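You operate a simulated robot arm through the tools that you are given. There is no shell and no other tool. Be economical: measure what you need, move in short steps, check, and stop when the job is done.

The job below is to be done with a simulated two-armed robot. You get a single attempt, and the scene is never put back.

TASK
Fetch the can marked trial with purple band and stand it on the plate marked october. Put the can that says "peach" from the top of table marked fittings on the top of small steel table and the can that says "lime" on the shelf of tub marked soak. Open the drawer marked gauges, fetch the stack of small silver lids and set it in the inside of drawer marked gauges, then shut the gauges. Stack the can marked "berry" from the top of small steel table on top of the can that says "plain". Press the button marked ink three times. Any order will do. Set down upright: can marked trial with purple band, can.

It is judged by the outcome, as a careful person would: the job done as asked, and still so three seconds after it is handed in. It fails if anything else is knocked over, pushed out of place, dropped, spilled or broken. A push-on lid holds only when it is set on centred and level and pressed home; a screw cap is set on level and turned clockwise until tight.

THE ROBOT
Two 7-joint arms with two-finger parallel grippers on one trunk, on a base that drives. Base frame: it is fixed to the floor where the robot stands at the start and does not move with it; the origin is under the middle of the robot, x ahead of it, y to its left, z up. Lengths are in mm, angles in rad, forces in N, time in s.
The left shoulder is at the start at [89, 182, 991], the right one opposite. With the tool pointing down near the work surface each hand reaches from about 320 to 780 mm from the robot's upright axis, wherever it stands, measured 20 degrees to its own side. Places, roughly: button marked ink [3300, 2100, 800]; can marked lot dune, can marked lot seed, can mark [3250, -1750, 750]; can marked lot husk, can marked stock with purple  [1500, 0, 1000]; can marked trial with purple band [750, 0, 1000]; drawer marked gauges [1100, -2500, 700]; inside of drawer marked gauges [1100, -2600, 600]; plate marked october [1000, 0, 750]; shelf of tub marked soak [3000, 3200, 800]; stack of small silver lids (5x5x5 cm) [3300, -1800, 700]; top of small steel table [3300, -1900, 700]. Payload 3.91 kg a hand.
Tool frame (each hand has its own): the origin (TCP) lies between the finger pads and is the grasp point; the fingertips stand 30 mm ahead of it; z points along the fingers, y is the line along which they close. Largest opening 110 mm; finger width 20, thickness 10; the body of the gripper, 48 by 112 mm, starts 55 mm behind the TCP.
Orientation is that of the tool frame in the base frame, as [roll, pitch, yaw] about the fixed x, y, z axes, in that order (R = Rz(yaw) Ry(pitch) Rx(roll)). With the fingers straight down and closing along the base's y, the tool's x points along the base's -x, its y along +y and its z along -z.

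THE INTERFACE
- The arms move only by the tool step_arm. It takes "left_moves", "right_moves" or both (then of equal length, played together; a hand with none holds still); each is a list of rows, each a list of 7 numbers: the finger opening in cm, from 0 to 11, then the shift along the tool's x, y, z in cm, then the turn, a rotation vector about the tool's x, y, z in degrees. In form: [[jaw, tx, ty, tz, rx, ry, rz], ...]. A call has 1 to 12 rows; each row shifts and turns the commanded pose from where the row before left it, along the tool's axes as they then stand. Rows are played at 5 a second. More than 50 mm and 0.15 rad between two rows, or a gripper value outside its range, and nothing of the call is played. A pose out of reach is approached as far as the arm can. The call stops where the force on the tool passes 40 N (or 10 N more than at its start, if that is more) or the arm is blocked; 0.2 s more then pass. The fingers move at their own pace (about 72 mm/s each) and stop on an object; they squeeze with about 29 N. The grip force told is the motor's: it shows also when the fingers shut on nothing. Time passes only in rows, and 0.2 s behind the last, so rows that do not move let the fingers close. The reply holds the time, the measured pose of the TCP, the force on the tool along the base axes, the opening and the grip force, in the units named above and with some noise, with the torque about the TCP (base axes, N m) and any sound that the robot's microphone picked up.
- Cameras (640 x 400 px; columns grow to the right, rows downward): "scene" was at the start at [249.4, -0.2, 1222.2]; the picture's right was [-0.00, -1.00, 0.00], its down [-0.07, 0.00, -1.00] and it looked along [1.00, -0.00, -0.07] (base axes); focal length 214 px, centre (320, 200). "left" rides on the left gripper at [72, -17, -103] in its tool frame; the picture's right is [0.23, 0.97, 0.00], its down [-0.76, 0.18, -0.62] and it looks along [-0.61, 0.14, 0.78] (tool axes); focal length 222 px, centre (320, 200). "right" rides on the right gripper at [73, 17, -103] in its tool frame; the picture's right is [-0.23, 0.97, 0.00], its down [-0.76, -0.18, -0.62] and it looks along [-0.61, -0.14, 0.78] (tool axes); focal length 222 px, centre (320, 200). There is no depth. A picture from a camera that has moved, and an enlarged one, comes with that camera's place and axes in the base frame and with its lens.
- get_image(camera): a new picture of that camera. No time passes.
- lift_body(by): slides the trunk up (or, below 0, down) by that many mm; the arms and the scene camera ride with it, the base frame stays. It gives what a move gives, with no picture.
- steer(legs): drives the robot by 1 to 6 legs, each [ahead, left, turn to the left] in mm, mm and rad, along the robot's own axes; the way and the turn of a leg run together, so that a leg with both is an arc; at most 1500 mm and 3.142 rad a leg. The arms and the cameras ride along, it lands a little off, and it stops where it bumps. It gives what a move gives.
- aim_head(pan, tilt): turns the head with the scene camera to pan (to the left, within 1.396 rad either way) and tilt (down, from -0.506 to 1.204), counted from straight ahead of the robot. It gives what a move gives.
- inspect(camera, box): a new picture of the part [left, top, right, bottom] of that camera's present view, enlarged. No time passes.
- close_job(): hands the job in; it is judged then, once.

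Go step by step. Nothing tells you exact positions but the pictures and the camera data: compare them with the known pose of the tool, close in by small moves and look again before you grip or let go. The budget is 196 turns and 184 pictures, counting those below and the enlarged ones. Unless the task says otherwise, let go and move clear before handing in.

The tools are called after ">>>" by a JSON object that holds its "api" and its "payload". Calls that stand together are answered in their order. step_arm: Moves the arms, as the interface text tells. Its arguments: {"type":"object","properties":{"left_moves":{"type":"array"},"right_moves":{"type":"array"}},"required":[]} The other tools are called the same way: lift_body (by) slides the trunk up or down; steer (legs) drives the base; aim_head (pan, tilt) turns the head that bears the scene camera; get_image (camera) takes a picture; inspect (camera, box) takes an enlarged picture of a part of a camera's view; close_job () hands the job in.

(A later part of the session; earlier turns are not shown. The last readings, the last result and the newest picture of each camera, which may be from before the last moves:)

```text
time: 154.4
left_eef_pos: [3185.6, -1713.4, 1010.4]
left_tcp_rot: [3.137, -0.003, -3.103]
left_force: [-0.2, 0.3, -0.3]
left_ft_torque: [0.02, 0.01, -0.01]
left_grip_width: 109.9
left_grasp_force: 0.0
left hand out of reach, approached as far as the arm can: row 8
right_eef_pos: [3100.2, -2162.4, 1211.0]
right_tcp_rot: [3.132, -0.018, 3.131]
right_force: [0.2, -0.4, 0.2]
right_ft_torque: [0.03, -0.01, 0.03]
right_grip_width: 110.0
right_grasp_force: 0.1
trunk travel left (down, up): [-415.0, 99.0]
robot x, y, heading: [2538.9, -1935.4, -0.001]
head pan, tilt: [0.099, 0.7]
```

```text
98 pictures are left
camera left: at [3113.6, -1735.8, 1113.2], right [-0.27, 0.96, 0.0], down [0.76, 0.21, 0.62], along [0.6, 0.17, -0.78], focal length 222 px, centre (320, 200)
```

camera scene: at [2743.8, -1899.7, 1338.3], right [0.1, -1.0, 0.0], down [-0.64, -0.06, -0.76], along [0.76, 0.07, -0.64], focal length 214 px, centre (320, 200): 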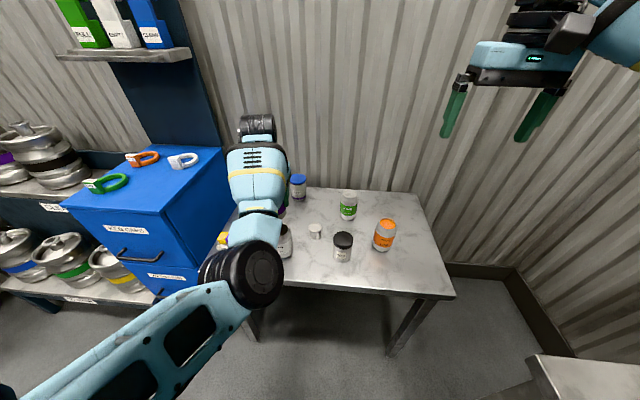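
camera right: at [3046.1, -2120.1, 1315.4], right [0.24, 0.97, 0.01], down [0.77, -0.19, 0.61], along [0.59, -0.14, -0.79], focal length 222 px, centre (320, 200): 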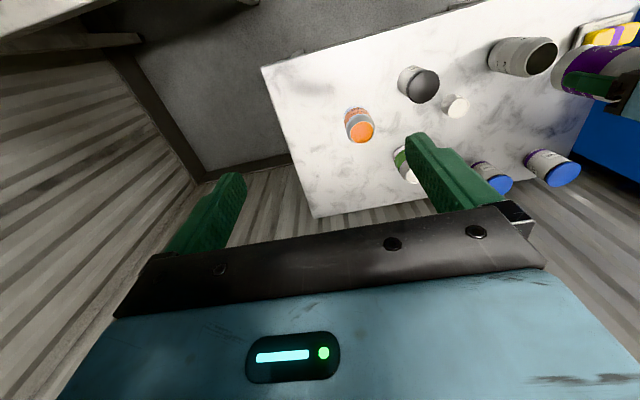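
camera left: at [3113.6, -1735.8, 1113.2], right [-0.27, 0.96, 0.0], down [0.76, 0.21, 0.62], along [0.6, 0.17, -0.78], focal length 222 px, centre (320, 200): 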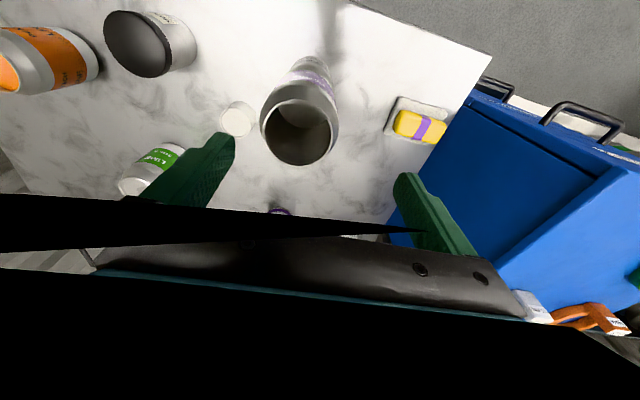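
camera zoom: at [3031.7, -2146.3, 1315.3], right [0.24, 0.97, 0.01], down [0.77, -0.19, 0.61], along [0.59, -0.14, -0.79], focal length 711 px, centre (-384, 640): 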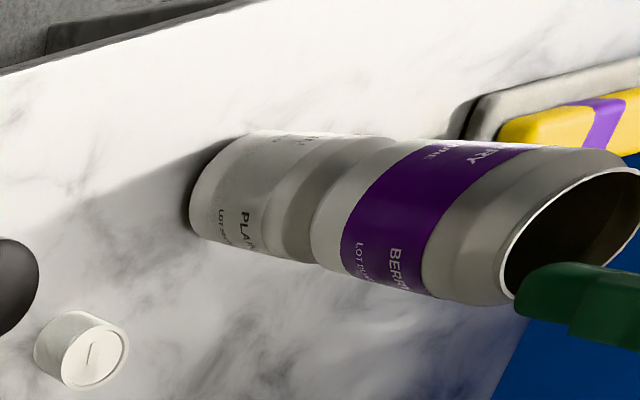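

Berry is stacked on plain. Next the lid stack with the right hand: I back off, raise the trunk a bit and shift left.

>>> {"api": "steer", "payload": {"legs": [[-250, 0, 0]]}}

>>> {"api": "lift_body", "payload": {"by": 90}}

>>> {"api": "steer", "payload": {"legs": [[0, 320, 0], [200, 0, 0]]}}

>>> {"api": "aim_head", "payload": {"pan": 0.0, "tilt": 0.7}}

>>> {"api": "get_image", "payload": {"camera": "scene"}}

>>> {"api": "get_image", "payload": {"camera": "right"}}

```text
time: 156.2
left_eef_pos: [2934.9, -1713.9, 1014.7]
left_tcp_rot: [3.141, 0.006, -3.098]
left_force: [0.0, 0.9, 0.8]
left_ft_torque: [-0.03, 0.0, -0.01]
left_grip_width: 109.9
left_grasp_force: 0.0
right_eef_pos: [2849.0, -2163.3, 1211.6]
right_tcp_rot: [3.132, -0.017, 3.133]
right_force: [-0.2, -0.7, -0.4]
right_ft_torque: [0.01, -0.01, 0.04]
right_grip_width: 109.8
right_grasp_force: 0.0
trunk travel left (down, up): [-415.0, 99.0]
robot x, y, heading: [2288.4, -1936.1, -0.002]
head pan, tilt: [0.099, 0.7]
```

```text
time: 157.5
left_eef_pos: [2936.5, -1714.2, 1103.4]
left_tcp_rot: [-3.139, -0.001, -3.099]
left_force: [0.0, -0.5, -0.6]
left_ft_torque: [0.0, 0.03, 0.02]
left_grip_width: 110.1
left_grasp_force: 0.2
right_eef_pos: [2850.6, -2162.4, 1299.1]
right_tcp_rot: [3.131, -0.022, 3.132]
right_force: [0.0, 0.4, 0.5]
right_ft_torque: [0.0, -0.01, 0.03]
right_grip_width: 109.9
right_grasp_force: 0.0
trunk travel left (down, up): [-505.0, 9.0]
robot x, y, heading: [2288.1, -1934.9, -0.001]
head pan, tilt: [0.099, 0.7]
```

```text
time: 162.2
left_eef_pos: [3134.7, -1380.5, 1107.0]
left_tcp_rot: [-3.141, 0.006, -3.095]
left_force: [0.8, 0.9, -0.1]
left_ft_torque: [0.0, 0.0, -0.01]
left_grip_width: 109.9
left_grasp_force: 0.0
right_eef_pos: [3048.8, -1828.6, 1301.8]
right_tcp_rot: [3.129, -0.015, 3.135]
right_force: [-0.2, 0.4, 0.3]
right_ft_torque: [-0.01, 0.0, -0.01]
right_grip_width: 109.7
right_grasp_force: 0.1
trunk travel left (down, up): [-505.0, 9.0]
robot x, y, heading: [2493.0, -1602.0, -0.003]
head pan, tilt: [0.099, 0.7]
```

```text
time: 162.8
left_eef_pos: [3134.8, -1381.2, 1104.8]
left_tcp_rot: [-3.141, 0.004, -3.095]
left_force: [0.1, -0.6, -0.2]
left_ft_torque: [0.02, 0.0, 0.01]
left_grip_width: 109.9
left_grasp_force: 0.1
right_eef_pos: [3049.1, -1828.0, 1300.9]
right_tcp_rot: [3.132, -0.016, 3.134]
right_force: [0.4, -0.8, 0.1]
right_ft_torque: [-0.02, 0.0, 0.0]
right_grip_width: 110.2
right_grasp_force: 0.0
trunk travel left (down, up): [-505.0, 9.0]
robot x, y, heading: [2487.7, -1604.1, 0.001]
head pan, tilt: [0.0, 0.7]
```

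```text
97 pictures are left
camera scene: at [2594.0, -1601.6, 1445.7], right [0.0, -1.0, 0.0], down [-0.64, 0.0, -0.76], along [0.76, 0.0, -0.64], focal length 214 px, centre (320, 200)
```

scene: 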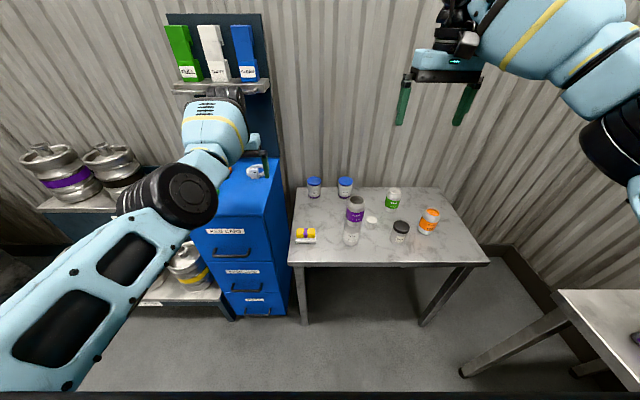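

```text
96 pictures are left
camera right: at [2980.9, -1812.6, 1405.2], right [0.23, 0.97, 0.01], down [0.77, -0.19, 0.61], along [0.59, -0.14, -0.79], focal length 222 px, centre (320, 200)
```

right: 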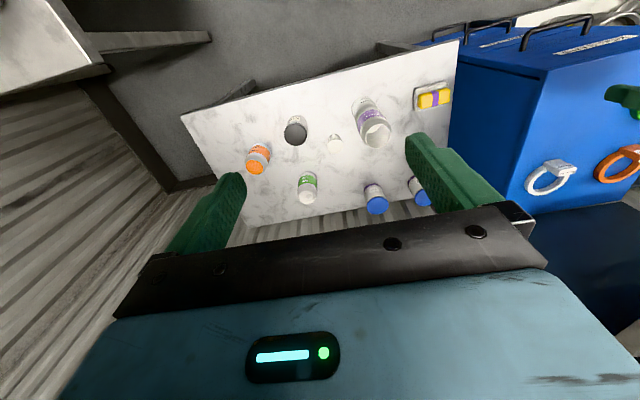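

Lids at about (3253, -1833). I drive 100 mm nearer and bring the right hand forward above them.

>>> {"api": "steer", "payload": {"legs": [[100, -15, 0]]}}

>>> {"api": "step_arm", "payload": {"right_moves": [[8, -2, 0, 4, 0, 0, 0], [8, -2, 0, 4, 0, 0, 0], [8, -2, 0, 4, 0, 0, 0], [8, -2, 0, 4, 0, 0, 0], [8, -1, 0, 4, 0, 0, 0], [8, 0, 0, 4, 0, 0, 0], [8, 0, 0, 3, 0, 0, 0], [8, 0, 0, 0, 0, 0, 0]]}}

>>> {"api": "get_image", "payload": {"camera": "right"}}

>>> {"api": "get_image", "payload": {"camera": "scene"}}

```text
time: 164.0
left_eef_pos: [3231.9, -1395.6, 1106.8]
left_tcp_rot: [-3.14, 0.003, -3.095]
left_force: [0.1, 0.8, 0.4]
left_ft_torque: [0.0, -0.01, 0.01]
left_grip_width: 109.9
left_grasp_force: 0.0
right_eef_pos: [3146.2, -1844.8, 1301.7]
right_tcp_rot: [3.131, -0.015, 3.136]
right_force: [-0.5, -0.5, -0.1]
right_ft_torque: [-0.02, -0.02, 0.04]
right_grip_width: 110.2
right_grasp_force: 0.0
trunk travel left (down, up): [-505.0, 9.0]
robot x, y, heading: [2586.4, -1616.7, 0.002]
head pan, tilt: [0.0, 0.7]
```

```text
time: 165.8
left_eef_pos: [3232.6, -1395.5, 1106.4]
left_tcp_rot: [-3.139, 0.005, -3.096]
left_force: [-0.1, 0.2, 0.2]
left_ft_torque: [0.02, 0.01, -0.02]
left_grip_width: 110.1
left_grasp_force: 0.0
right_eef_pos: [3233.9, -1846.3, 1028.5]
right_tcp_rot: [3.132, -0.013, 3.136]
right_force: [0.6, -0.8, -0.2]
right_ft_torque: [0.0, 0.0, -0.03]
right_grip_width: 79.8
right_grasp_force: 0.0
right hand out of reach, approached as far as the arm can: row 6
trunk travel left (down, up): [-505.0, 9.0]
robot x, y, heading: [2585.3, -1618.7, 0.005]
head pan, tilt: [0.0, 0.7]
```

```text
95 pictures are left
camera right: at [3166.1, -1828.4, 1132.3], right [0.23, 0.97, 0.01], down [0.77, -0.19, 0.61], along [0.59, -0.14, -0.79], focal length 222 px, centre (320, 200)
```

right: 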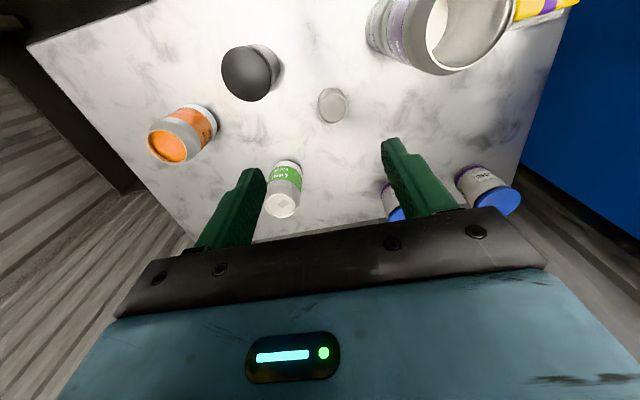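

```text
94 pictures are left
camera scene: at [2691.3, -1615.9, 1445.9], right [0.0, -1.0, 0.0], down [-0.64, 0.0, -0.77], along [0.77, 0.0, -0.64], focal length 214 px, centre (320, 200)
```

scene: 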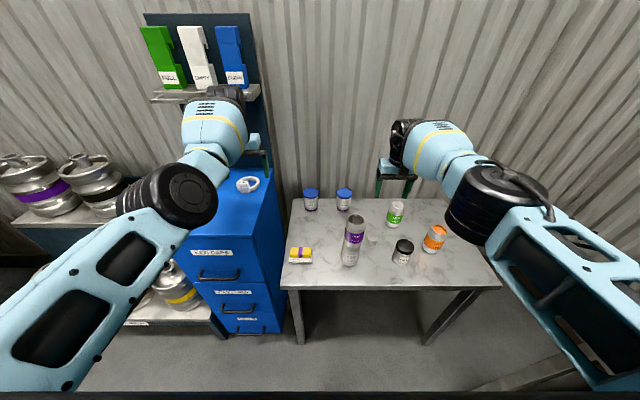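

Lids top at about (3261, -1830, 770). I move above and descend to z≈850.

>>> {"api": "step_arm", "payload": {"right_moves": [[8, -1.5, 0.8, 2, 0, 0, 0], [8, -1.2, 0.8, 2, 0, 0, 0], [8, 0, 0, 3, 0, 0, 0], [8, 0, 0, 3, 0, 0, 0], [8, 0, 0, 3, 0, 0, 0], [8, 0, 0, 3, 0, 0, 0], [8, 0, 0, 2, 0, 0, 0], [8, 0, 0, 0, 0, 0, 0]]}}

>>> {"api": "get_image", "payload": {"camera": "right"}}

>>> {"api": "get_image", "payload": {"camera": "scene"}}

```text
time: 167.6
left_eef_pos: [3233.2, -1395.7, 1105.7]
left_tcp_rot: [-3.141, 0.007, -3.096]
left_force: [0.5, -0.1, -0.4]
left_ft_torque: [-0.04, 0.02, 0.01]
left_grip_width: 109.9
left_grasp_force: 0.1
right_eef_pos: [3201.5, -1830.9, 857.3]
right_tcp_rot: [3.13, -0.015, 3.134]
right_force: [-0.3, -0.4, -0.7]
right_ft_torque: [0.01, 0.02, -0.01]
right_grip_width: 79.9
right_grasp_force: 0.1
right hand out of reach, approached as far as the arm can: row 1, 2, 4, 5, 6, 7
trunk travel left (down, up): [-505.0, 9.0]
robot x, y, heading: [2588.4, -1615.9, 0.002]
head pan, tilt: [0.0, 0.7]
```

```text
93 pictures are left
camera right: at [3132.6, -1814.5, 961.3], right [0.23, 0.97, 0.01], down [0.77, -0.19, 0.61], along [0.59, -0.14, -0.79], focal length 222 px, centre (320, 200)
```

right: 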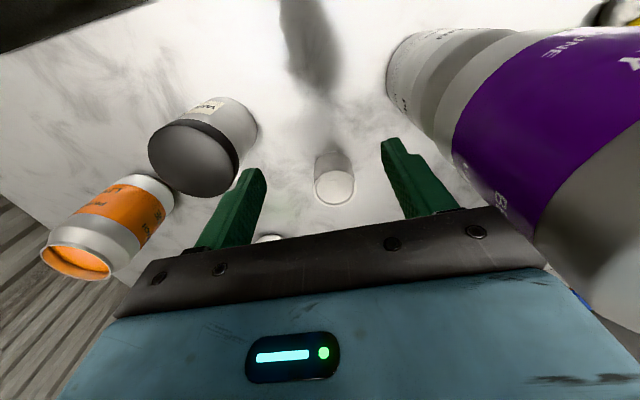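

```text
92 pictures are left
camera scene: at [2691.6, -1615.6, 1445.8], right [0.0, -1.0, 0.0], down [-0.64, 0.0, -0.77], along [0.77, 0.0, -0.64], focal length 214 px, centre (320, 200)
```

scene: 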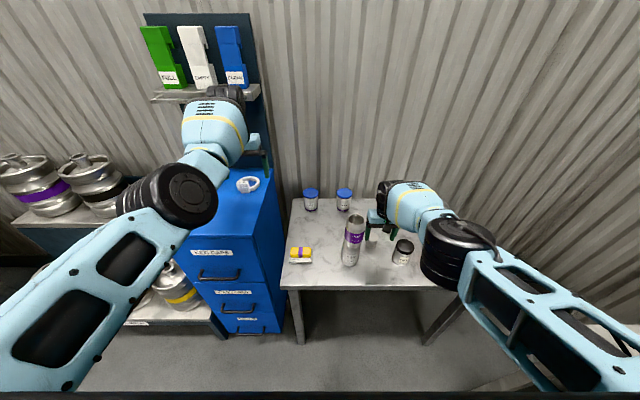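

Reach-limited: the hand sits at x≈3201. I re-sync the command and drive ahead ~58 mm instead.

>>> {"api": "step_arm", "payload": {"right_moves": [[8, 3, -0.3, 0, 0, 0, 0], [8, 2.8, 0, 0, 0, 0, 0], [8, 0, 0, 0, 0, 0, 0]]}}

>>> {"api": "steer", "payload": {"legs": [[60, 0, 0]]}}

>>> {"api": "get_image", "payload": {"camera": "right"}}

```text
time: 168.4
left_eef_pos: [3232.5, -1394.8, 1106.8]
left_tcp_rot: [3.141, 0.006, -3.097]
left_force: [-0.3, 0.0, 0.0]
left_ft_torque: [0.02, 0.0, -0.02]
left_grip_width: 110.1
left_grasp_force: 0.1
right_eef_pos: [3202.2, -1830.7, 856.7]
right_tcp_rot: [3.132, -0.018, 3.136]
right_force: [0.0, -0.6, -0.1]
right_ft_torque: [-0.03, -0.01, -0.03]
right_grip_width: 80.1
right_grasp_force: 0.2
right hand out of reach, approached as far as the arm can: row 1, 2
trunk travel left (down, up): [-505.0, 9.0]
robot x, y, heading: [2586.5, -1617.1, 0.001]
head pan, tilt: [0.0, 0.7]
```

```text
time: 169.3
left_eef_pos: [3290.2, -1393.8, 1105.6]
left_tcp_rot: [-3.141, 0.006, -3.096]
left_force: [0.2, 0.4, -0.1]
left_ft_torque: [-0.01, 0.02, 0.0]
left_grip_width: 110.1
left_grasp_force: 0.0
right_eef_pos: [3259.8, -1829.8, 858.2]
right_tcp_rot: [3.132, -0.015, 3.134]
right_force: [0.0, -0.2, 0.0]
right_ft_torque: [0.01, -0.03, 0.0]
right_grip_width: 79.9
right_grasp_force: 0.2
trunk travel left (down, up): [-505.0, 9.0]
robot x, y, heading: [2645.8, -1618.4, 0.002]
head pan, tilt: [0.0, 0.7]
```

```text
91 pictures are left
camera right: at [3190.0, -1814.5, 961.7], right [0.23, 0.97, 0.01], down [0.77, -0.19, 0.61], along [0.59, -0.14, -0.79], focal length 222 px, centre (320, 200)
```

right: 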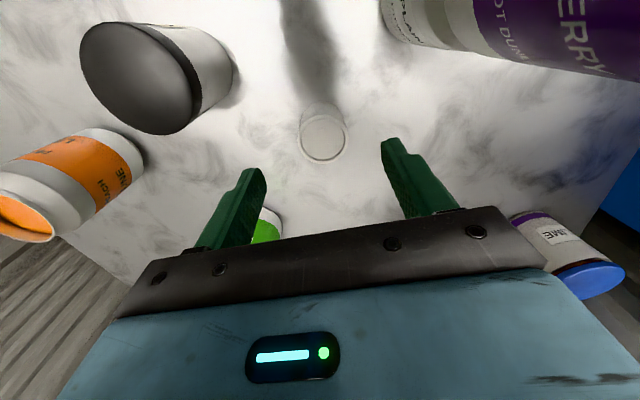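

Lids centre ≈(3271, -1829). I step down and watch the pose.

>>> {"api": "step_arm", "payload": {"right_moves": [[8, 0, 0, 2, 0, 0, 0], [8, 0, 0, 2, 0, 0, 0], [8, 0, 0, 0, 0, 0, 0]]}}

>>> {"api": "get_image", "payload": {"camera": "right"}}

```text
time: 170.2
left_eef_pos: [3289.4, -1392.9, 1105.8]
left_tcp_rot: [-3.14, 0.005, -3.097]
left_force: [0.5, -0.4, 0.0]
left_ft_torque: [-0.01, -0.01, -0.02]
left_grip_width: 110.1
left_grasp_force: 0.0
right_eef_pos: [3252.1, -1831.4, 838.7]
right_tcp_rot: [3.13, -0.015, 3.134]
right_force: [0.1, 0.7, -1.1]
right_ft_torque: [-0.02, 0.0, 0.01]
right_grip_width: 80.1
right_grasp_force: 0.0
right hand out of reach, approached as far as the arm can: row 1, 2
trunk travel left (down, up): [-505.0, 9.0]
robot x, y, heading: [2644.2, -1617.7, 0.0]
head pan, tilt: [0.0, 0.7]
```

```text
90 pictures are left
camera right: at [3183.2, -1814.6, 942.6], right [0.23, 0.97, 0.01], down [0.77, -0.19, 0.61], along [0.59, -0.14, -0.79], focal length 222 px, centre (320, 200)
```

right: 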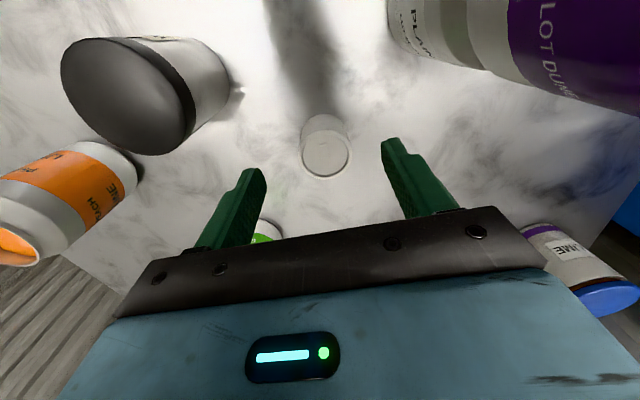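

The trunk is too high for the reach; I lower the trunk a bit, which also brings the hand down.

>>> {"api": "lift_body", "payload": {"by": -50}}

>>> {"api": "step_arm", "payload": {"right_moves": [[8, 0, 0, 0, 0, 0, 0], [8, 0, 0, 0, 0, 0, 0]]}}

>>> {"api": "get_image", "payload": {"camera": "right"}}

```text
time: 171.1
left_eef_pos: [3289.7, -1394.7, 1057.2]
left_tcp_rot: [-3.14, 0.007, -3.096]
left_force: [-0.5, 0.9, 0.6]
left_ft_torque: [0.0, -0.02, -0.03]
left_grip_width: 110.0
left_grasp_force: 0.2
right_eef_pos: [3253.7, -1830.2, 788.6]
right_tcp_rot: [3.131, -0.014, 3.135]
right_force: [0.3, 0.4, -0.1]
right_ft_torque: [0.01, 0.03, 0.01]
right_grip_width: 79.8
right_grasp_force: 0.0
trunk travel left (down, up): [-455.0, 59.0]
robot x, y, heading: [2643.8, -1618.2, 0.001]
head pan, tilt: [0.0, 0.7]
```

```text
time: 171.7
left_eef_pos: [3291.1, -1394.0, 1056.6]
left_tcp_rot: [-3.14, 0.006, -3.096]
left_force: [0.0, 0.7, -0.3]
left_ft_torque: [-0.01, 0.01, 0.02]
left_grip_width: 109.8
left_grasp_force: 0.1
right_eef_pos: [3254.2, -1830.2, 788.3]
right_tcp_rot: [3.131, -0.017, 3.135]
right_force: [-0.2, -0.1, 0.6]
right_ft_torque: [-0.01, -0.02, -0.02]
right_grip_width: 80.2
right_grasp_force: 0.1
trunk travel left (down, up): [-455.0, 59.0]
robot x, y, heading: [2644.0, -1616.9, 0.007]
head pan, tilt: [0.0, 0.7]
```

```text
89 pictures are left
camera right: at [3184.3, -1813.0, 893.1], right [0.23, 0.97, 0.01], down [0.77, -0.19, 0.61], along [0.59, -0.14, -0.79], focal length 222 px, centre (320, 200)
```

right: 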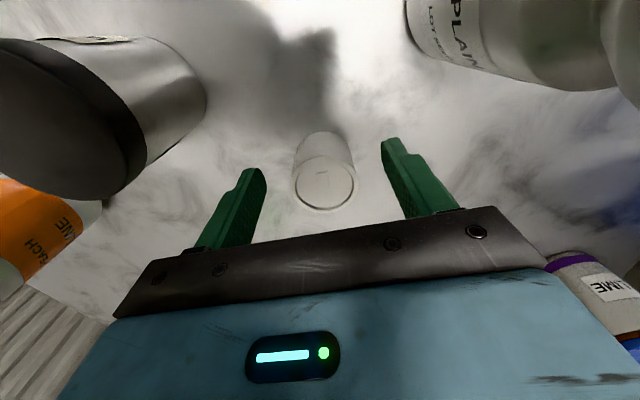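

Move forward 15 mm and down to grasp height.

>>> {"api": "step_arm", "payload": {"right_moves": [[8, -1.6, 0, 0, 0, 0, 0], [8, 0, 0, 1.3, 0, 0, 0], [8, 0, 0, 0, 0, 0, 0]]}}

>>> {"api": "get_image", "payload": {"camera": "right"}}

```text
time: 172.5
left_eef_pos: [3290.0, -1393.3, 1055.5]
left_tcp_rot: [-3.141, 0.005, -3.097]
left_force: [-0.9, -0.5, -0.1]
left_ft_torque: [-0.02, -0.02, -0.01]
left_grip_width: 110.0
left_grasp_force: 0.1
right_eef_pos: [3268.5, -1828.7, 774.1]
right_tcp_rot: [3.132, -0.015, 3.133]
right_force: [0.4, 0.4, 0.2]
right_ft_torque: [-0.01, -0.02, 0.03]
right_grip_width: 80.1
right_grasp_force: 0.1
trunk travel left (down, up): [-455.0, 59.0]
robot x, y, heading: [2642.7, -1621.7, 0.004]
head pan, tilt: [0.0, 0.7]
```

```text
88 pictures are left
camera right: at [3199.7, -1812.1, 879.2], right [0.23, 0.97, 0.01], down [0.77, -0.19, 0.61], along [0.59, -0.14, -0.79], focal length 222 px, centre (320, 200)
```

right: 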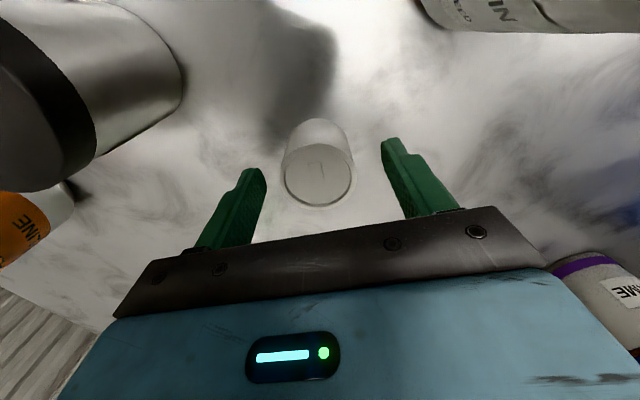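

Well centred. Down another centimetre, then close gently.

>>> {"api": "step_arm", "payload": {"right_moves": [[8, 0.2, 0, 0.5, 0, 0, 0], [8, 0, 0, 0.5, 0, 0, 0], [8, 0, 0, 0, 0, 0, 0]]}}

>>> {"api": "step_arm", "payload": {"right_moves": [[6, 0, 0, 0, 0, 0, 0], [4, 0, 0, 0, 0, 0, 0], [3, 0, 0, 0, 0, 0, 0], [3, 0, 0, 0, 0, 0, 0]]}}

>>> {"api": "get_image", "payload": {"camera": "right"}}

```text
time: 173.3
left_eef_pos: [3289.0, -1394.5, 1056.1]
left_tcp_rot: [-3.141, 0.006, -3.098]
left_force: [-0.4, 0.2, 0.3]
left_ft_torque: [-0.01, 0.01, -0.04]
left_grip_width: 109.9
left_grasp_force: 0.1
right_eef_pos: [3265.6, -1828.9, 765.2]
right_tcp_rot: [3.129, -0.018, 3.135]
right_force: [-1.0, -0.5, -0.8]
right_ft_torque: [-0.02, -0.01, -0.03]
right_grip_width: 79.9
right_grasp_force: 0.1
trunk travel left (down, up): [-455.0, 59.0]
robot x, y, heading: [2643.0, -1615.2, 0.002]
head pan, tilt: [0.0, 0.7]
```

```text
time: 174.3
left_eef_pos: [3290.2, -1394.4, 1056.3]
left_tcp_rot: [-3.141, 0.005, -3.098]
left_force: [0.9, 0.2, 0.0]
left_ft_torque: [-0.01, -0.01, 0.02]
left_grip_width: 109.9
left_grasp_force: 0.0
right_eef_pos: [3266.4, -1831.0, 766.5]
right_tcp_rot: [3.132, -0.016, 3.134]
right_force: [-0.1, -0.2, -0.4]
right_ft_torque: [-0.02, 0.0, -0.04]
right_grip_width: 46.7
right_grasp_force: 29.2
trunk travel left (down, up): [-455.0, 59.0]
robot x, y, heading: [2641.4, -1614.9, 0.001]
head pan, tilt: [0.0, 0.7]
```

```text
87 pictures are left
camera right: at [3197.5, -1812.6, 870.2], right [0.23, 0.97, 0.01], down [0.77, -0.19, 0.61], along [0.59, -0.14, -0.79], focal length 222 px, centre (320, 200)
```

right: 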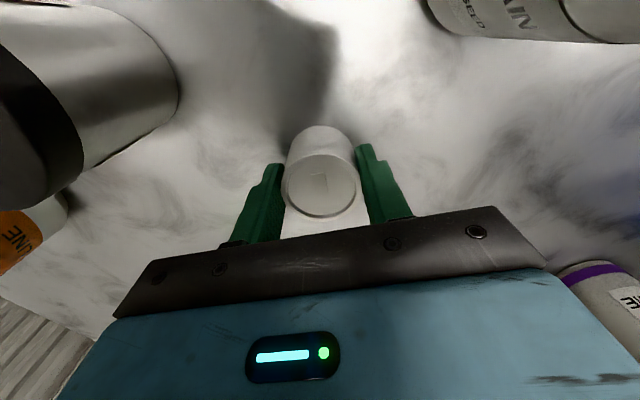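

Lid stack gripped (47 mm). I lift by trunk, then by arm, straight up.

>>> {"api": "lift_body", "payload": {"by": 57}}

>>> {"api": "step_arm", "payload": {"right_moves": [[3, 0, 0, -3, 0, 0, 0], [3, 0, 0, -4, 0, 0, 0], [3, 0, 0, -4, 0, 0, 0], [3, 0, 0, -4, 0, 0, 0], [3, 0, 0, 0, 0, 0, 0]]}}

>>> {"api": "get_image", "payload": {"camera": "right"}}

>>> {"api": "get_image", "payload": {"camera": "scene"}}

```text
time: 175.2
left_eef_pos: [3289.1, -1395.2, 1111.4]
left_tcp_rot: [-3.14, 0.005, -3.093]
left_force: [-0.8, 0.6, -0.2]
left_ft_torque: [-0.01, -0.01, 0.0]
left_grip_width: 110.1
left_grasp_force: 0.0
right_eef_pos: [3295.0, -1828.4, 915.8]
right_tcp_rot: [3.129, 0.132, 3.136]
right_force: [0.5, 0.2, -0.9]
right_ft_torque: [-0.02, 0.0, 0.0]
right_grip_width: 46.6
right_grasp_force: 29.4
trunk travel left (down, up): [-512.0, 2.0]
robot x, y, heading: [2643.7, -1616.4, 0.001]
head pan, tilt: [0.0, 0.7]
```

```text
time: 176.4
left_eef_pos: [3288.9, -1394.3, 1114.8]
left_tcp_rot: [-3.14, 0.008, -3.097]
left_force: [-0.3, -1.2, 0.2]
left_ft_torque: [0.0, 0.02, -0.03]
left_grip_width: 110.1
left_grasp_force: 0.0
right_eef_pos: [3277.8, -1832.4, 1064.4]
right_tcp_rot: [3.13, 0.136, 3.134]
right_force: [0.2, 0.4, -0.5]
right_ft_torque: [-0.04, 0.01, 0.0]
right_grip_width: 46.6
right_grasp_force: 29.0
trunk travel left (down, up): [-512.0, 2.0]
robot x, y, heading: [2642.4, -1615.4, 0.001]
head pan, tilt: [0.0, 0.7]
```

```text
86 pictures are left
camera right: at [3193.7, -1814.5, 1157.7], right [0.23, 0.97, 0.04], down [0.67, -0.19, 0.72], along [0.71, -0.14, -0.69], focal length 222 px, centre (320, 200)
```

right: 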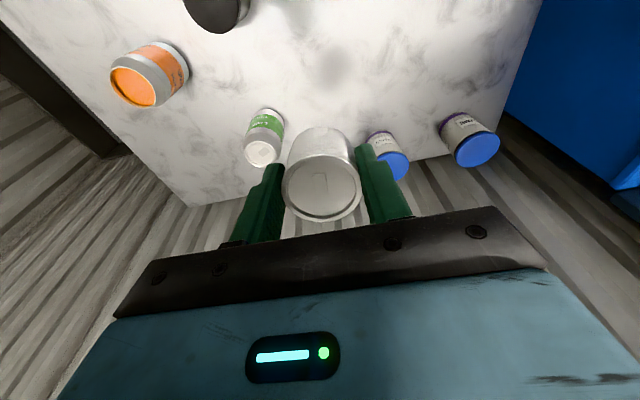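

```text
85 pictures are left
camera scene: at [2738.6, -1615.9, 1452.1], right [0.0, -1.0, 0.0], down [-0.64, 0.0, -0.76], along [0.76, 0.0, -0.64], focal length 214 px, centre (320, 200)
```

scene: 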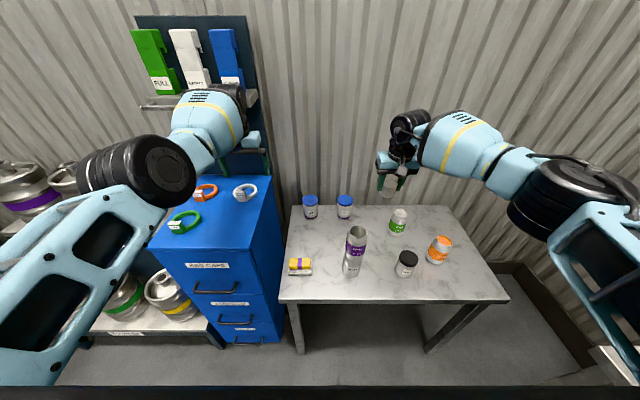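

The stack is held. I level the hand, drive back and turn to face the gauges drawer.

>>> {"api": "step_arm", "payload": {"right_moves": [[3, 0, 0, 0, 0, 4, 0], [3, 0, 0, 0, 0, 3.8, 0], [3, 0, 0, 0, 0, 0, 0]]}}

>>> {"api": "steer", "payload": {"legs": [[-650, 0, 0], [-650, 100, 0], [0, 0, -1.571]]}}

>>> {"api": "aim_head", "payload": {"pan": -0.2, "tilt": 0.7}}

>>> {"api": "get_image", "payload": {"camera": "scene"}}

>>> {"api": "get_image", "payload": {"camera": "right"}}

```text
time: 177.2
left_eef_pos: [3288.7, -1394.6, 1114.8]
left_tcp_rot: [-3.14, 0.009, -3.096]
left_force: [-0.1, 0.1, 0.2]
left_ft_torque: [-0.02, 0.01, 0.04]
left_grip_width: 110.0
left_grasp_force: 0.1
right_eef_pos: [3276.1, -1831.6, 1068.0]
right_tcp_rot: [3.129, 0.0, 3.136]
right_force: [0.2, -0.6, -1.3]
right_ft_torque: [0.03, 0.02, 0.04]
right_grip_width: 46.8
right_grasp_force: 29.2
trunk travel left (down, up): [-512.0, 2.0]
robot x, y, heading: [2643.6, -1613.0, 0.004]
head pan, tilt: [0.0, 0.7]
```

```text
time: 187.9
left_eef_pos: [1557.7, -2178.2, 1114.7]
left_tcp_rot: [-3.14, 0.008, 1.605]
left_force: [0.2, -0.2, 0.0]
left_ft_torque: [0.03, -0.01, 0.04]
left_grip_width: 109.8
left_grasp_force: 0.0
right_eef_pos: [1122.1, -2161.5, 1067.4]
right_tcp_rot: [3.13, 0.001, 1.553]
right_force: [0.9, 0.0, 0.3]
right_ft_torque: [0.02, -0.01, -0.03]
right_grip_width: 46.7
right_grasp_force: 28.8
trunk travel left (down, up): [-512.0, 2.0]
robot x, y, heading: [1344.1, -1528.0, -1.58]
head pan, tilt: [0.0, 0.7]
```

```text
time: 188.7
left_eef_pos: [1558.3, -2176.7, 1114.3]
left_tcp_rot: [-3.14, 0.007, 1.605]
left_force: [-0.3, -0.2, -0.3]
left_ft_torque: [-0.04, -0.03, 0.0]
left_grip_width: 110.1
left_grasp_force: 0.1
right_eef_pos: [1122.4, -2160.8, 1066.2]
right_tcp_rot: [3.128, 0.001, 1.555]
right_force: [0.2, -0.2, -0.2]
right_ft_torque: [-0.01, -0.02, 0.02]
right_grip_width: 46.6
right_grasp_force: 28.8
trunk travel left (down, up): [-512.0, 2.0]
robot x, y, heading: [1345.0, -1529.4, -1.578]
head pan, tilt: [-0.201, 0.7]
```

```text
84 pictures are left
camera scene: at [1324.8, -1624.2, 1452.2], right [-0.98, 0.21, 0.0], down [0.13, 0.63, -0.76], along [-0.16, -0.75, -0.64], focal length 214 px, centre (320, 200)
```

scene: 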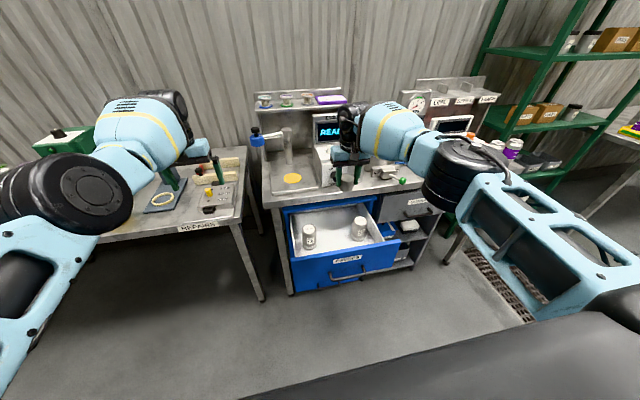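

```text
83 pictures are left
camera right: at [1140.7, -2088.7, 1170.3], right [0.97, -0.24, 0.01], down [-0.2, -0.76, 0.62], along [-0.14, -0.61, -0.78], focal length 222 px, centre (320, 200)
```

right: 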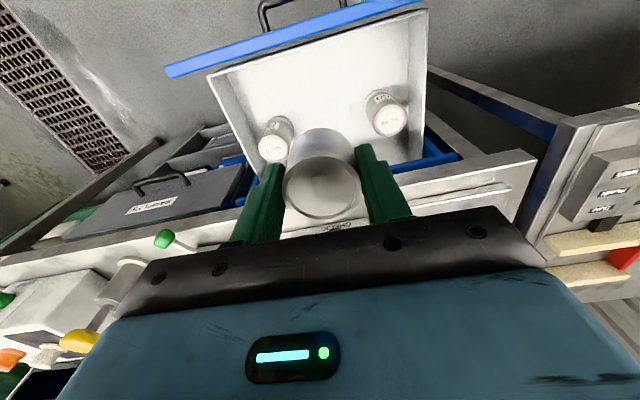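

The drawer's middle, between the two cylinders around (1120, -2225), is free. I pull the right hand in and drive closer so the arm comes down steeply.

>>> {"api": "step_arm", "payload": {"right_moves": [[3, 3, 0, 0, 0, 0, 0], [3, 4, 0, 0, 0, 0, 0], [3, 4, 0, 0, 0, 0, 0], [3, 0, 0, 0, 0, 0, 0]]}}

>>> {"api": "steer", "payload": {"legs": [[165, 0, 0]]}}

>>> {"api": "get_image", "payload": {"camera": "scene"}}

>>> {"api": "get_image", "payload": {"camera": "right"}}

```text
time: 189.7
left_eef_pos: [1557.3, -2178.4, 1112.9]
left_tcp_rot: [-3.14, 0.008, 1.605]
left_force: [-0.4, 0.4, 0.4]
left_ft_torque: [0.01, 0.01, 0.0]
left_grip_width: 109.9
left_grasp_force: 0.0
right_eef_pos: [1123.2, -2053.2, 1067.1]
right_tcp_rot: [3.13, -0.001, 1.554]
right_force: [-0.6, 0.2, -0.8]
right_ft_torque: [0.01, 0.01, -0.03]
right_grip_width: 46.6
right_grasp_force: 28.6
trunk travel left (down, up): [-512.0, 2.0]
robot x, y, heading: [1346.3, -1526.6, -1.578]
head pan, tilt: [-0.201, 0.7]
```

```text
time: 191.1
left_eef_pos: [1557.5, -2342.1, 1115.5]
left_tcp_rot: [-3.139, 0.01, 1.608]
left_force: [0.4, -0.1, -0.2]
left_ft_torque: [-0.03, 0.04, -0.01]
left_grip_width: 110.3
left_grasp_force: 0.0
right_eef_pos: [1122.2, -2217.5, 1068.3]
right_tcp_rot: [3.129, 0.004, 1.557]
right_force: [-0.5, -0.5, -0.5]
right_ft_torque: [0.03, 0.02, -0.05]
right_grip_width: 46.7
right_grasp_force: 29.1
trunk travel left (down, up): [-512.0, 2.0]
robot x, y, heading: [1340.7, -1694.9, -1.577]
head pan, tilt: [-0.201, 0.7]
```

```text
82 pictures are left
camera scene: at [1323.5, -1788.4, 1452.4], right [-0.98, 0.21, 0.0], down [0.13, 0.63, -0.77], along [-0.16, -0.75, -0.64], focal length 214 px, centre (320, 200)
```

scene: 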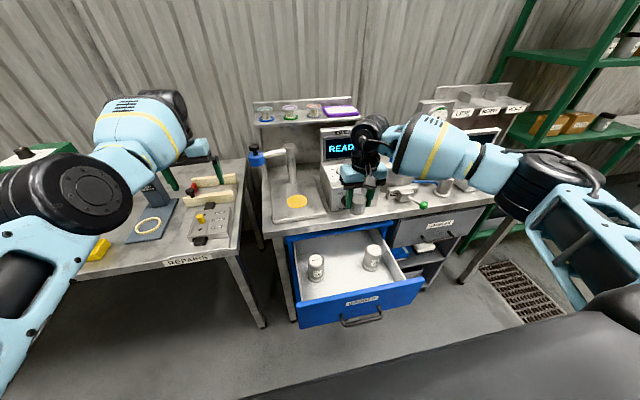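

```text
81 pictures are left
camera right: at [1140.9, -2144.7, 1170.9], right [0.97, -0.24, 0.01], down [-0.2, -0.76, 0.62], along [-0.14, -0.61, -0.78], focal length 222 px, centre (320, 200)
```

right: 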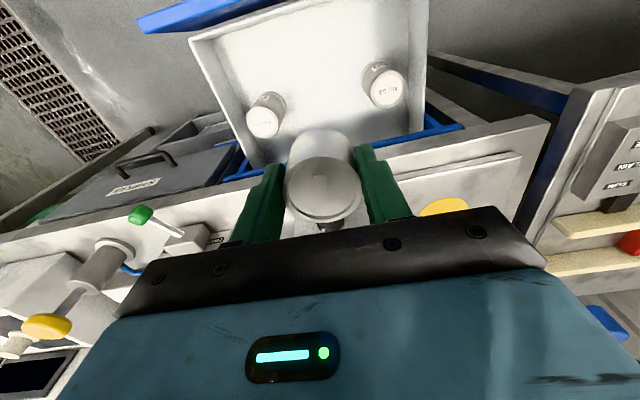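

Cylinder tops at (1231,-2255) and (1013,-2258), z≈760. I lower between them in stages.

>>> {"api": "step_arm", "payload": {"right_moves": [[3, 0.8, 0, 3, 0, 0, 0], [3, 0, 0, 4, 0, 0, 0], [3, 0, 0, 4, 0, 0, 0], [3, 0, 0, 4, 0, 0, 0], [3, 0, 0, 4, 0, 0, 0], [3, 0, 0, 4, 0, 0, 0], [3, 0, 0, 0, 0, 0, 0]]}}

>>> {"api": "get_image", "payload": {"camera": "scene"}}

>>> {"api": "get_image", "payload": {"camera": "right"}}

```text
time: 192.7
left_eef_pos: [1557.6, -2342.9, 1115.0]
left_tcp_rot: [-3.14, 0.012, 1.607]
left_force: [0.0, -0.3, 0.0]
left_ft_torque: [0.01, 0.02, 0.0]
left_grip_width: 110.0
left_grasp_force: 0.0
right_eef_pos: [1125.7, -2212.5, 837.7]
right_tcp_rot: [3.129, 0.002, 1.557]
right_force: [0.3, -0.5, -0.6]
right_ft_torque: [0.02, 0.01, 0.05]
right_grip_width: 46.4
right_grasp_force: 28.8
trunk travel left (down, up): [-512.0, 2.0]
robot x, y, heading: [1343.0, -1693.0, -1.58]
head pan, tilt: [-0.201, 0.7]
```

```text
80 pictures are left
camera scene: at [1323.5, -1788.6, 1452.3], right [-0.98, 0.21, 0.0], down [0.13, 0.63, -0.77], along [-0.16, -0.75, -0.64], focal length 214 px, centre (320, 200)
```

scene: 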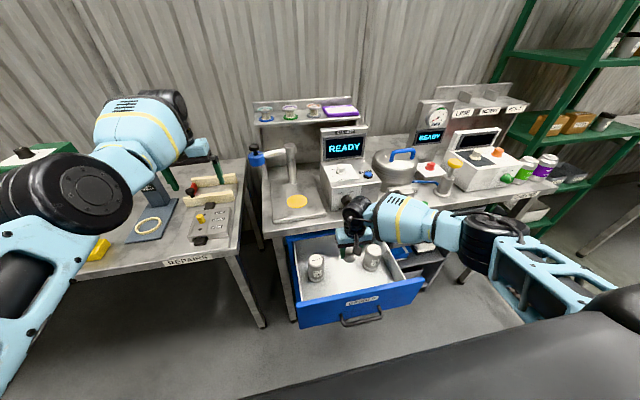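

```text
79 pictures are left
camera right: at [1144.4, -2139.2, 939.8], right [0.97, -0.24, 0.01], down [-0.2, -0.76, 0.62], along [-0.14, -0.61, -0.78], focal length 222 px, centre (320, 200)
```

right: 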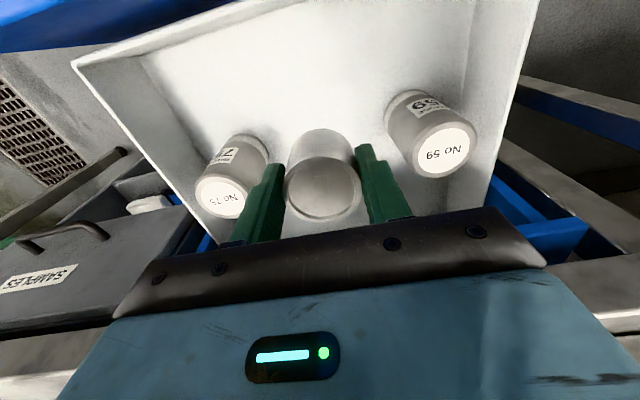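

Clear so far. Lower 6 cm more and check.

>>> {"api": "step_arm", "payload": {"right_moves": [[3, 0, 0, 2, 0, 0, 0], [3, 0, 0, 2, 0, 0, 0], [3, 0, 0, 2, 0, 0, 0], [3, 0, 0, 0, 0, 0, 0]]}}

>>> {"api": "inspect", "payload": {"camera": "scene", "box": [270, 180, 510, 330]}}

>>> {"api": "get_image", "payload": {"camera": "right"}}

```text
time: 193.7
left_eef_pos: [1557.1, -2342.4, 1113.7]
left_tcp_rot: [-3.139, 0.01, 1.606]
left_force: [0.3, 0.7, 0.1]
left_ft_torque: [0.0, 0.01, 0.05]
left_grip_width: 110.0
left_grasp_force: 0.0
right_eef_pos: [1127.2, -2211.6, 777.5]
right_tcp_rot: [3.13, 0.001, 1.557]
right_force: [-0.8, 0.1, -0.3]
right_ft_torque: [-0.03, 0.02, 0.0]
right_grip_width: 46.8
right_grasp_force: 29.1
trunk travel left (down, up): [-512.0, 2.0]
robot x, y, heading: [1341.4, -1696.6, -1.577]
head pan, tilt: [-0.201, 0.7]
```

```text
2.67 times, centred on (390, 255) of scene
camera zoom: at [1323.4, -1788.8, 1452.3], right [-0.98, 0.21, 0.0], down [0.13, 0.63, -0.77], along [-0.16, -0.75, -0.64], focal length 572 px, centre (133, 53)
```

zoom: 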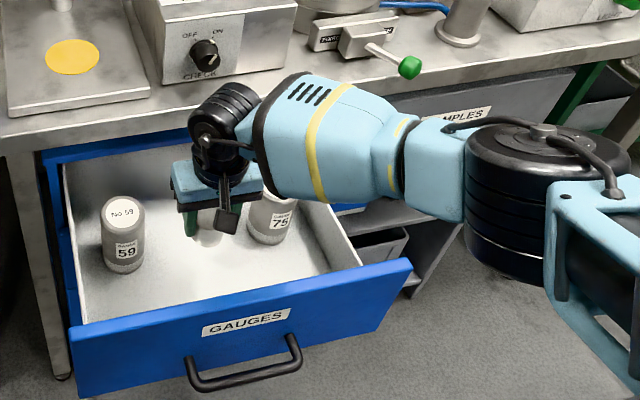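

```text
77 pictures are left
camera right: at [1145.7, -2138.0, 880.4], right [0.97, -0.24, 0.01], down [-0.2, -0.76, 0.62], along [-0.14, -0.61, -0.78], focal length 222 px, centre (320, 200)
```

right: 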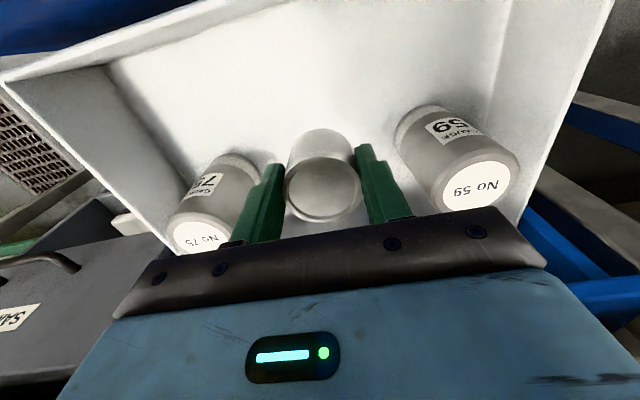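

There is margin on both sides. I lower in 1 cm steps watching force.

>>> {"api": "step_arm", "payload": {"right_moves": [[3, 0, -0.3, 1.5, 0, 0, 0], [3, 0, 0, 1.5, 0, 0, 0], [3, 0, 0, 1, 0, 0, 0], [3, 0, 0, 1, 0, 0, 0], [3, 0, 0, 1, 0, 0, 0], [3, 0, 0, 0, 0, 0, 0]]}}

>>> {"api": "get_image", "payload": {"camera": "right"}}

>>> {"api": "inspect", "payload": {"camera": "scene", "box": [270, 180, 510, 330]}}

```text
time: 195.1
left_eef_pos: [1557.4, -2342.0, 1114.6]
left_tcp_rot: [-3.14, 0.012, 1.606]
left_force: [1.1, -0.5, 0.8]
left_ft_torque: [0.01, 0.03, 0.01]
left_grip_width: 109.7
left_grasp_force: 0.1
right_eef_pos: [1123.7, -2210.3, 716.9]
right_tcp_rot: [3.131, 0.001, 1.557]
right_force: [0.2, 0.4, -0.2]
right_ft_torque: [0.04, 0.0, -0.02]
right_grip_width: 46.5
right_grasp_force: 29.0
trunk travel left (down, up): [-512.0, 2.0]
robot x, y, heading: [1346.2, -1696.2, -1.578]
head pan, tilt: [-0.201, 0.7]
```

```text
76 pictures are left
camera right: at [1142.1, -2136.2, 820.7], right [0.97, -0.24, 0.01], down [-0.2, -0.76, 0.62], along [-0.14, -0.61, -0.78], focal length 222 px, centre (320, 200)
```

right: 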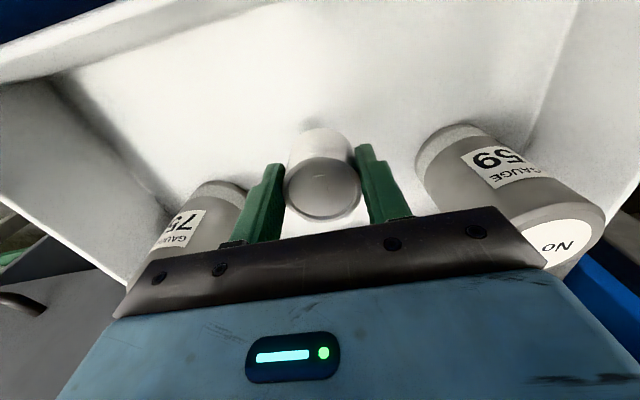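

```text
2.67 times, centred on (390, 255) of scene
camera zoom: at [1323.4, -1788.9, 1452.3], right [-0.98, 0.21, 0.0], down [0.13, 0.63, -0.76], along [-0.16, -0.75, -0.64], focal length 572 px, centre (133, 53)
```

zoom: 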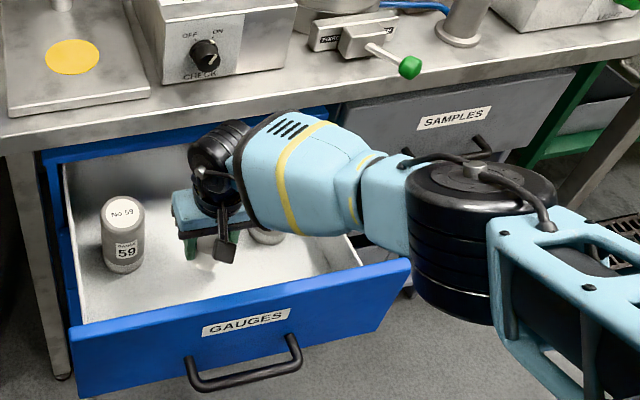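

About 36 mm to go (drawer floor ≈640). Continue with small steps.

>>> {"api": "step_arm", "payload": {"right_moves": [[3, 0, 0, 0.8, 0, 0, 0], [3, 0, 0, 0.8, 0, 0, 0], [3, 0, 0, 0.6, 0, 0, 0], [3, 0, 0, 0, 0, 0, 0]]}}

>>> {"api": "inspect", "payload": {"camera": "scene", "box": [270, 180, 510, 330]}}

```text
time: 196.1
left_eef_pos: [1558.4, -2342.5, 1114.9]
left_tcp_rot: [-3.14, 0.011, 1.608]
left_force: [-0.3, -0.9, 0.0]
left_ft_torque: [0.01, -0.01, 0.01]
left_grip_width: 109.9
left_grasp_force: 0.0
right_eef_pos: [1123.6, -2209.9, 696.5]
right_tcp_rot: [3.129, 0.002, 1.556]
right_force: [-0.8, 0.7, -0.5]
right_ft_torque: [0.01, -0.01, 0.0]
right_grip_width: 46.5
right_grasp_force: 28.9
trunk travel left (down, up): [-512.0, 2.0]
robot x, y, heading: [1344.0, -1697.8, -1.583]
head pan, tilt: [-0.201, 0.7]
```

```text
2.67 times, centred on (390, 255) of scene
camera zoom: at [1323.3, -1788.9, 1452.2], right [-0.98, 0.21, 0.0], down [0.13, 0.63, -0.76], along [-0.16, -0.75, -0.64], focal length 572 px, centre (133, 53)
```

zoom: 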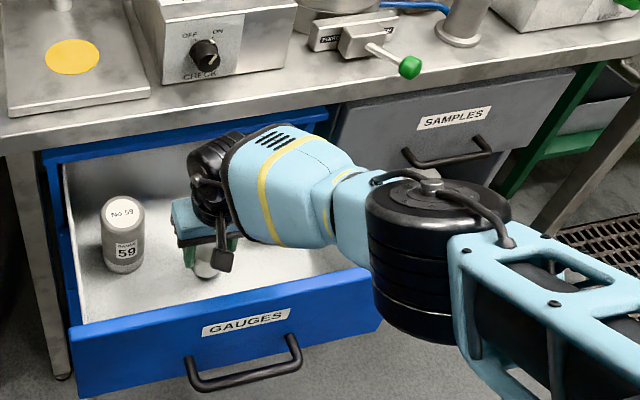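

Elbow is still ~50 mm above the drawer front. Final steps to contact.

>>> {"api": "step_arm", "payload": {"right_moves": [[3, 0, 0, 0.5, 0, 0, 0], [3, 0, 0, 0.4, 0, 0, 0], [3, 0, 0, 0.3, 0, 0, 0], [3, 0, 0, 0, 0, 0, 0]]}}

>>> {"api": "get_image", "payload": {"camera": "right"}}

```text
time: 197.1
left_eef_pos: [1557.5, -2341.2, 1113.4]
left_tcp_rot: [-3.14, 0.012, 1.608]
left_force: [-0.4, -0.3, -0.4]
left_ft_torque: [-0.01, -0.01, -0.02]
left_grip_width: 109.9
left_grasp_force: 0.0
right_eef_pos: [1122.4, -2208.9, 682.8]
right_tcp_rot: [3.127, -0.001, 1.558]
right_force: [-0.4, -1.4, -0.1]
right_ft_torque: [0.01, 0.0, 0.01]
right_grip_width: 46.5
right_grasp_force: 28.7
trunk travel left (down, up): [-512.0, 2.0]
robot x, y, heading: [1345.9, -1692.8, -1.572]
head pan, tilt: [-0.201, 0.7]
```

```text
73 pictures are left
camera right: at [1141.3, -2136.9, 786.9], right [0.97, -0.24, 0.01], down [-0.2, -0.76, 0.62], along [-0.14, -0.61, -0.78], focal length 222 px, centre (320, 200)
```

right: 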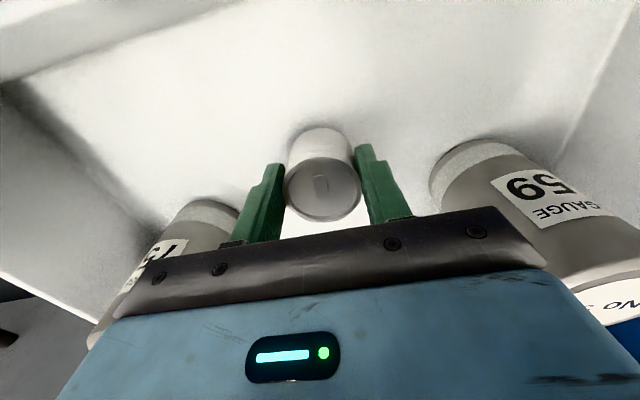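

Near the floor now; a little further until the force shows contact.

>>> {"api": "step_arm", "payload": {"right_moves": [[3, 0, 0, 0.3, 0, 0, 0], [3, 0, 0, 0.3, 0, 0, 0], [3, 0, 0, 0, 0, 0, 0]]}}

```text
time: 197.9
left_eef_pos: [1558.1, -2341.8, 1112.9]
left_tcp_rot: [-3.139, 0.01, 1.607]
left_force: [-1.2, -0.4, -0.9]
left_ft_torque: [-0.03, -0.03, -0.01]
left_grip_width: 110.3
left_grasp_force: 0.1
right_eef_pos: [1124.1, -2207.4, 680.5]
right_tcp_rot: [3.13, 0.0, 1.557]
right_force: [-0.9, 0.4, -0.5]
right_ft_torque: [-0.01, 0.0, 0.01]
right_grip_width: 46.3
right_grasp_force: 28.6
right hand out of reach, approached as far as the arm can: row 2
trunk travel left (down, up): [-512.0, 2.0]
robot x, y, heading: [1344.5, -1691.6, -1.58]
head pan, tilt: [-0.201, 0.7]
```

Arm limit reached; I lower the trunk a few mm instead.

>>> {"api": "lift_body", "payload": {"by": -6}}

>>> {"api": "lift_body", "payload": {"by": -4}}

>>> {"api": "get_image", "payload": {"camera": "right"}}

```text
time: 198.5
left_eef_pos: [1557.2, -2345.5, 1100.9]
left_tcp_rot: [3.141, -0.006, 1.607]
left_force: [-0.1, 0.7, 0.5]
left_ft_torque: [0.03, -0.01, 0.02]
left_grip_width: 110.0
left_grasp_force: 0.1
right_eef_pos: [1124.0, -2208.8, 674.1]
right_tcp_rot: [3.129, 0.001, 1.555]
right_force: [0.0, -0.5, -1.4]
right_ft_torque: [0.01, 0.01, 0.01]
right_grip_width: 46.7
right_grasp_force: 29.1
trunk travel left (down, up): [-506.0, 8.0]
robot x, y, heading: [1342.1, -1694.4, -1.577]
head pan, tilt: [-0.201, 0.7]
```

```text
time: 199.0
left_eef_pos: [1559.0, -2344.2, 1093.7]
left_tcp_rot: [-3.142, -0.016, 1.607]
left_force: [0.7, -0.2, 0.1]
left_ft_torque: [0.0, 0.01, 0.01]
left_grip_width: 109.9
left_grasp_force: 0.0
right_eef_pos: [1125.3, -2208.5, 672.0]
right_tcp_rot: [3.132, 0.001, 1.556]
right_force: [0.4, 0.9, 7.7]
right_ft_torque: [0.12, 0.11, -0.02]
right_grip_width: 46.5
right_grasp_force: 28.4
trunk travel left (down, up): [-502.0, 12.0]
robot x, y, heading: [1343.8, -1693.9, -1.577]
head pan, tilt: [-0.201, 0.7]
```

```text
72 pictures are left
camera right: at [1143.2, -2136.2, 774.0], right [0.97, -0.24, 0.01], down [-0.2, -0.76, 0.62], along [-0.14, -0.61, -0.78], focal length 222 px, centre (320, 200)
```

right: 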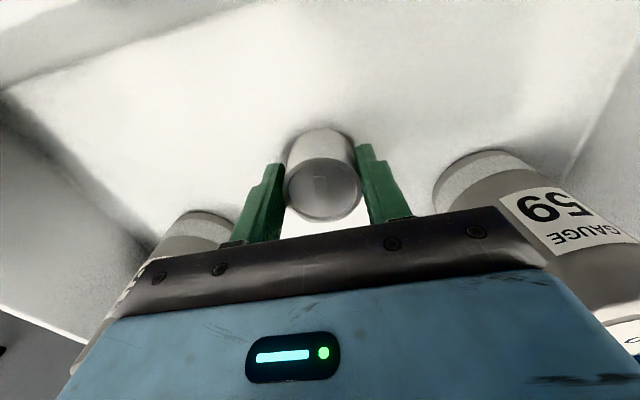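

Contact at 7.7 N. I open to 7 cm and rise straight up.

>>> {"api": "step_arm", "payload": {"right_moves": [[6, 0, 0, 0, 0, 0, 0], [7, 0, 0, 0, 0, 0, 0], [7, 0, 0, 0, 0, 0, 0], [7, 0, 0, -2, 0, 0, 0], [7, 0, 0, -3, 0, 0, 0], [7, 0, 0, -4, 0, 0, 0], [7, 0, 0, -4, 0, 0, 0], [7, 0, 0, -4, 0, 0, 0], [7, 0, 0, -4, 0, 0, 0], [7, 0, 0, -4, 0, 0, 0], [7, 0, 0, -4, 0, 0, 0], [7, 0, 0, 0, 0, 0, 0]]}}

>>> {"api": "get_image", "payload": {"camera": "right"}}

```text
time: 201.6
left_eef_pos: [1556.1, -2346.8, 1091.8]
left_tcp_rot: [3.141, -0.015, 1.608]
left_force: [-0.6, -0.2, 0.3]
left_ft_torque: [-0.01, 0.01, -0.01]
left_grip_width: 110.0
left_grasp_force: 0.0
right_eef_pos: [1121.9, -2212.0, 958.0]
right_tcp_rot: [3.129, -0.001, 1.557]
right_force: [0.9, 0.2, -0.4]
right_ft_torque: [0.02, 0.03, -0.01]
right_grip_width: 70.2
right_grasp_force: 0.1
trunk travel left (down, up): [-502.0, 12.0]
robot x, y, heading: [1341.7, -1698.3, -1.578]
head pan, tilt: [-0.201, 0.7]
```

```text
71 pictures are left
camera right: at [1140.2, -2139.1, 1060.8], right [0.97, -0.24, 0.01], down [-0.2, -0.76, 0.62], along [-0.14, -0.6, -0.78], focal length 222 px, centre (320, 200)
```

right: 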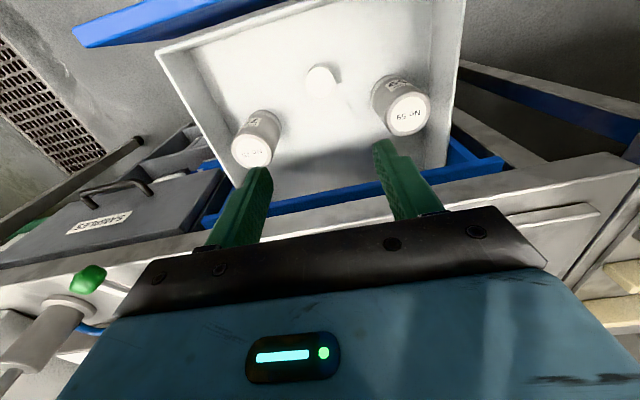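

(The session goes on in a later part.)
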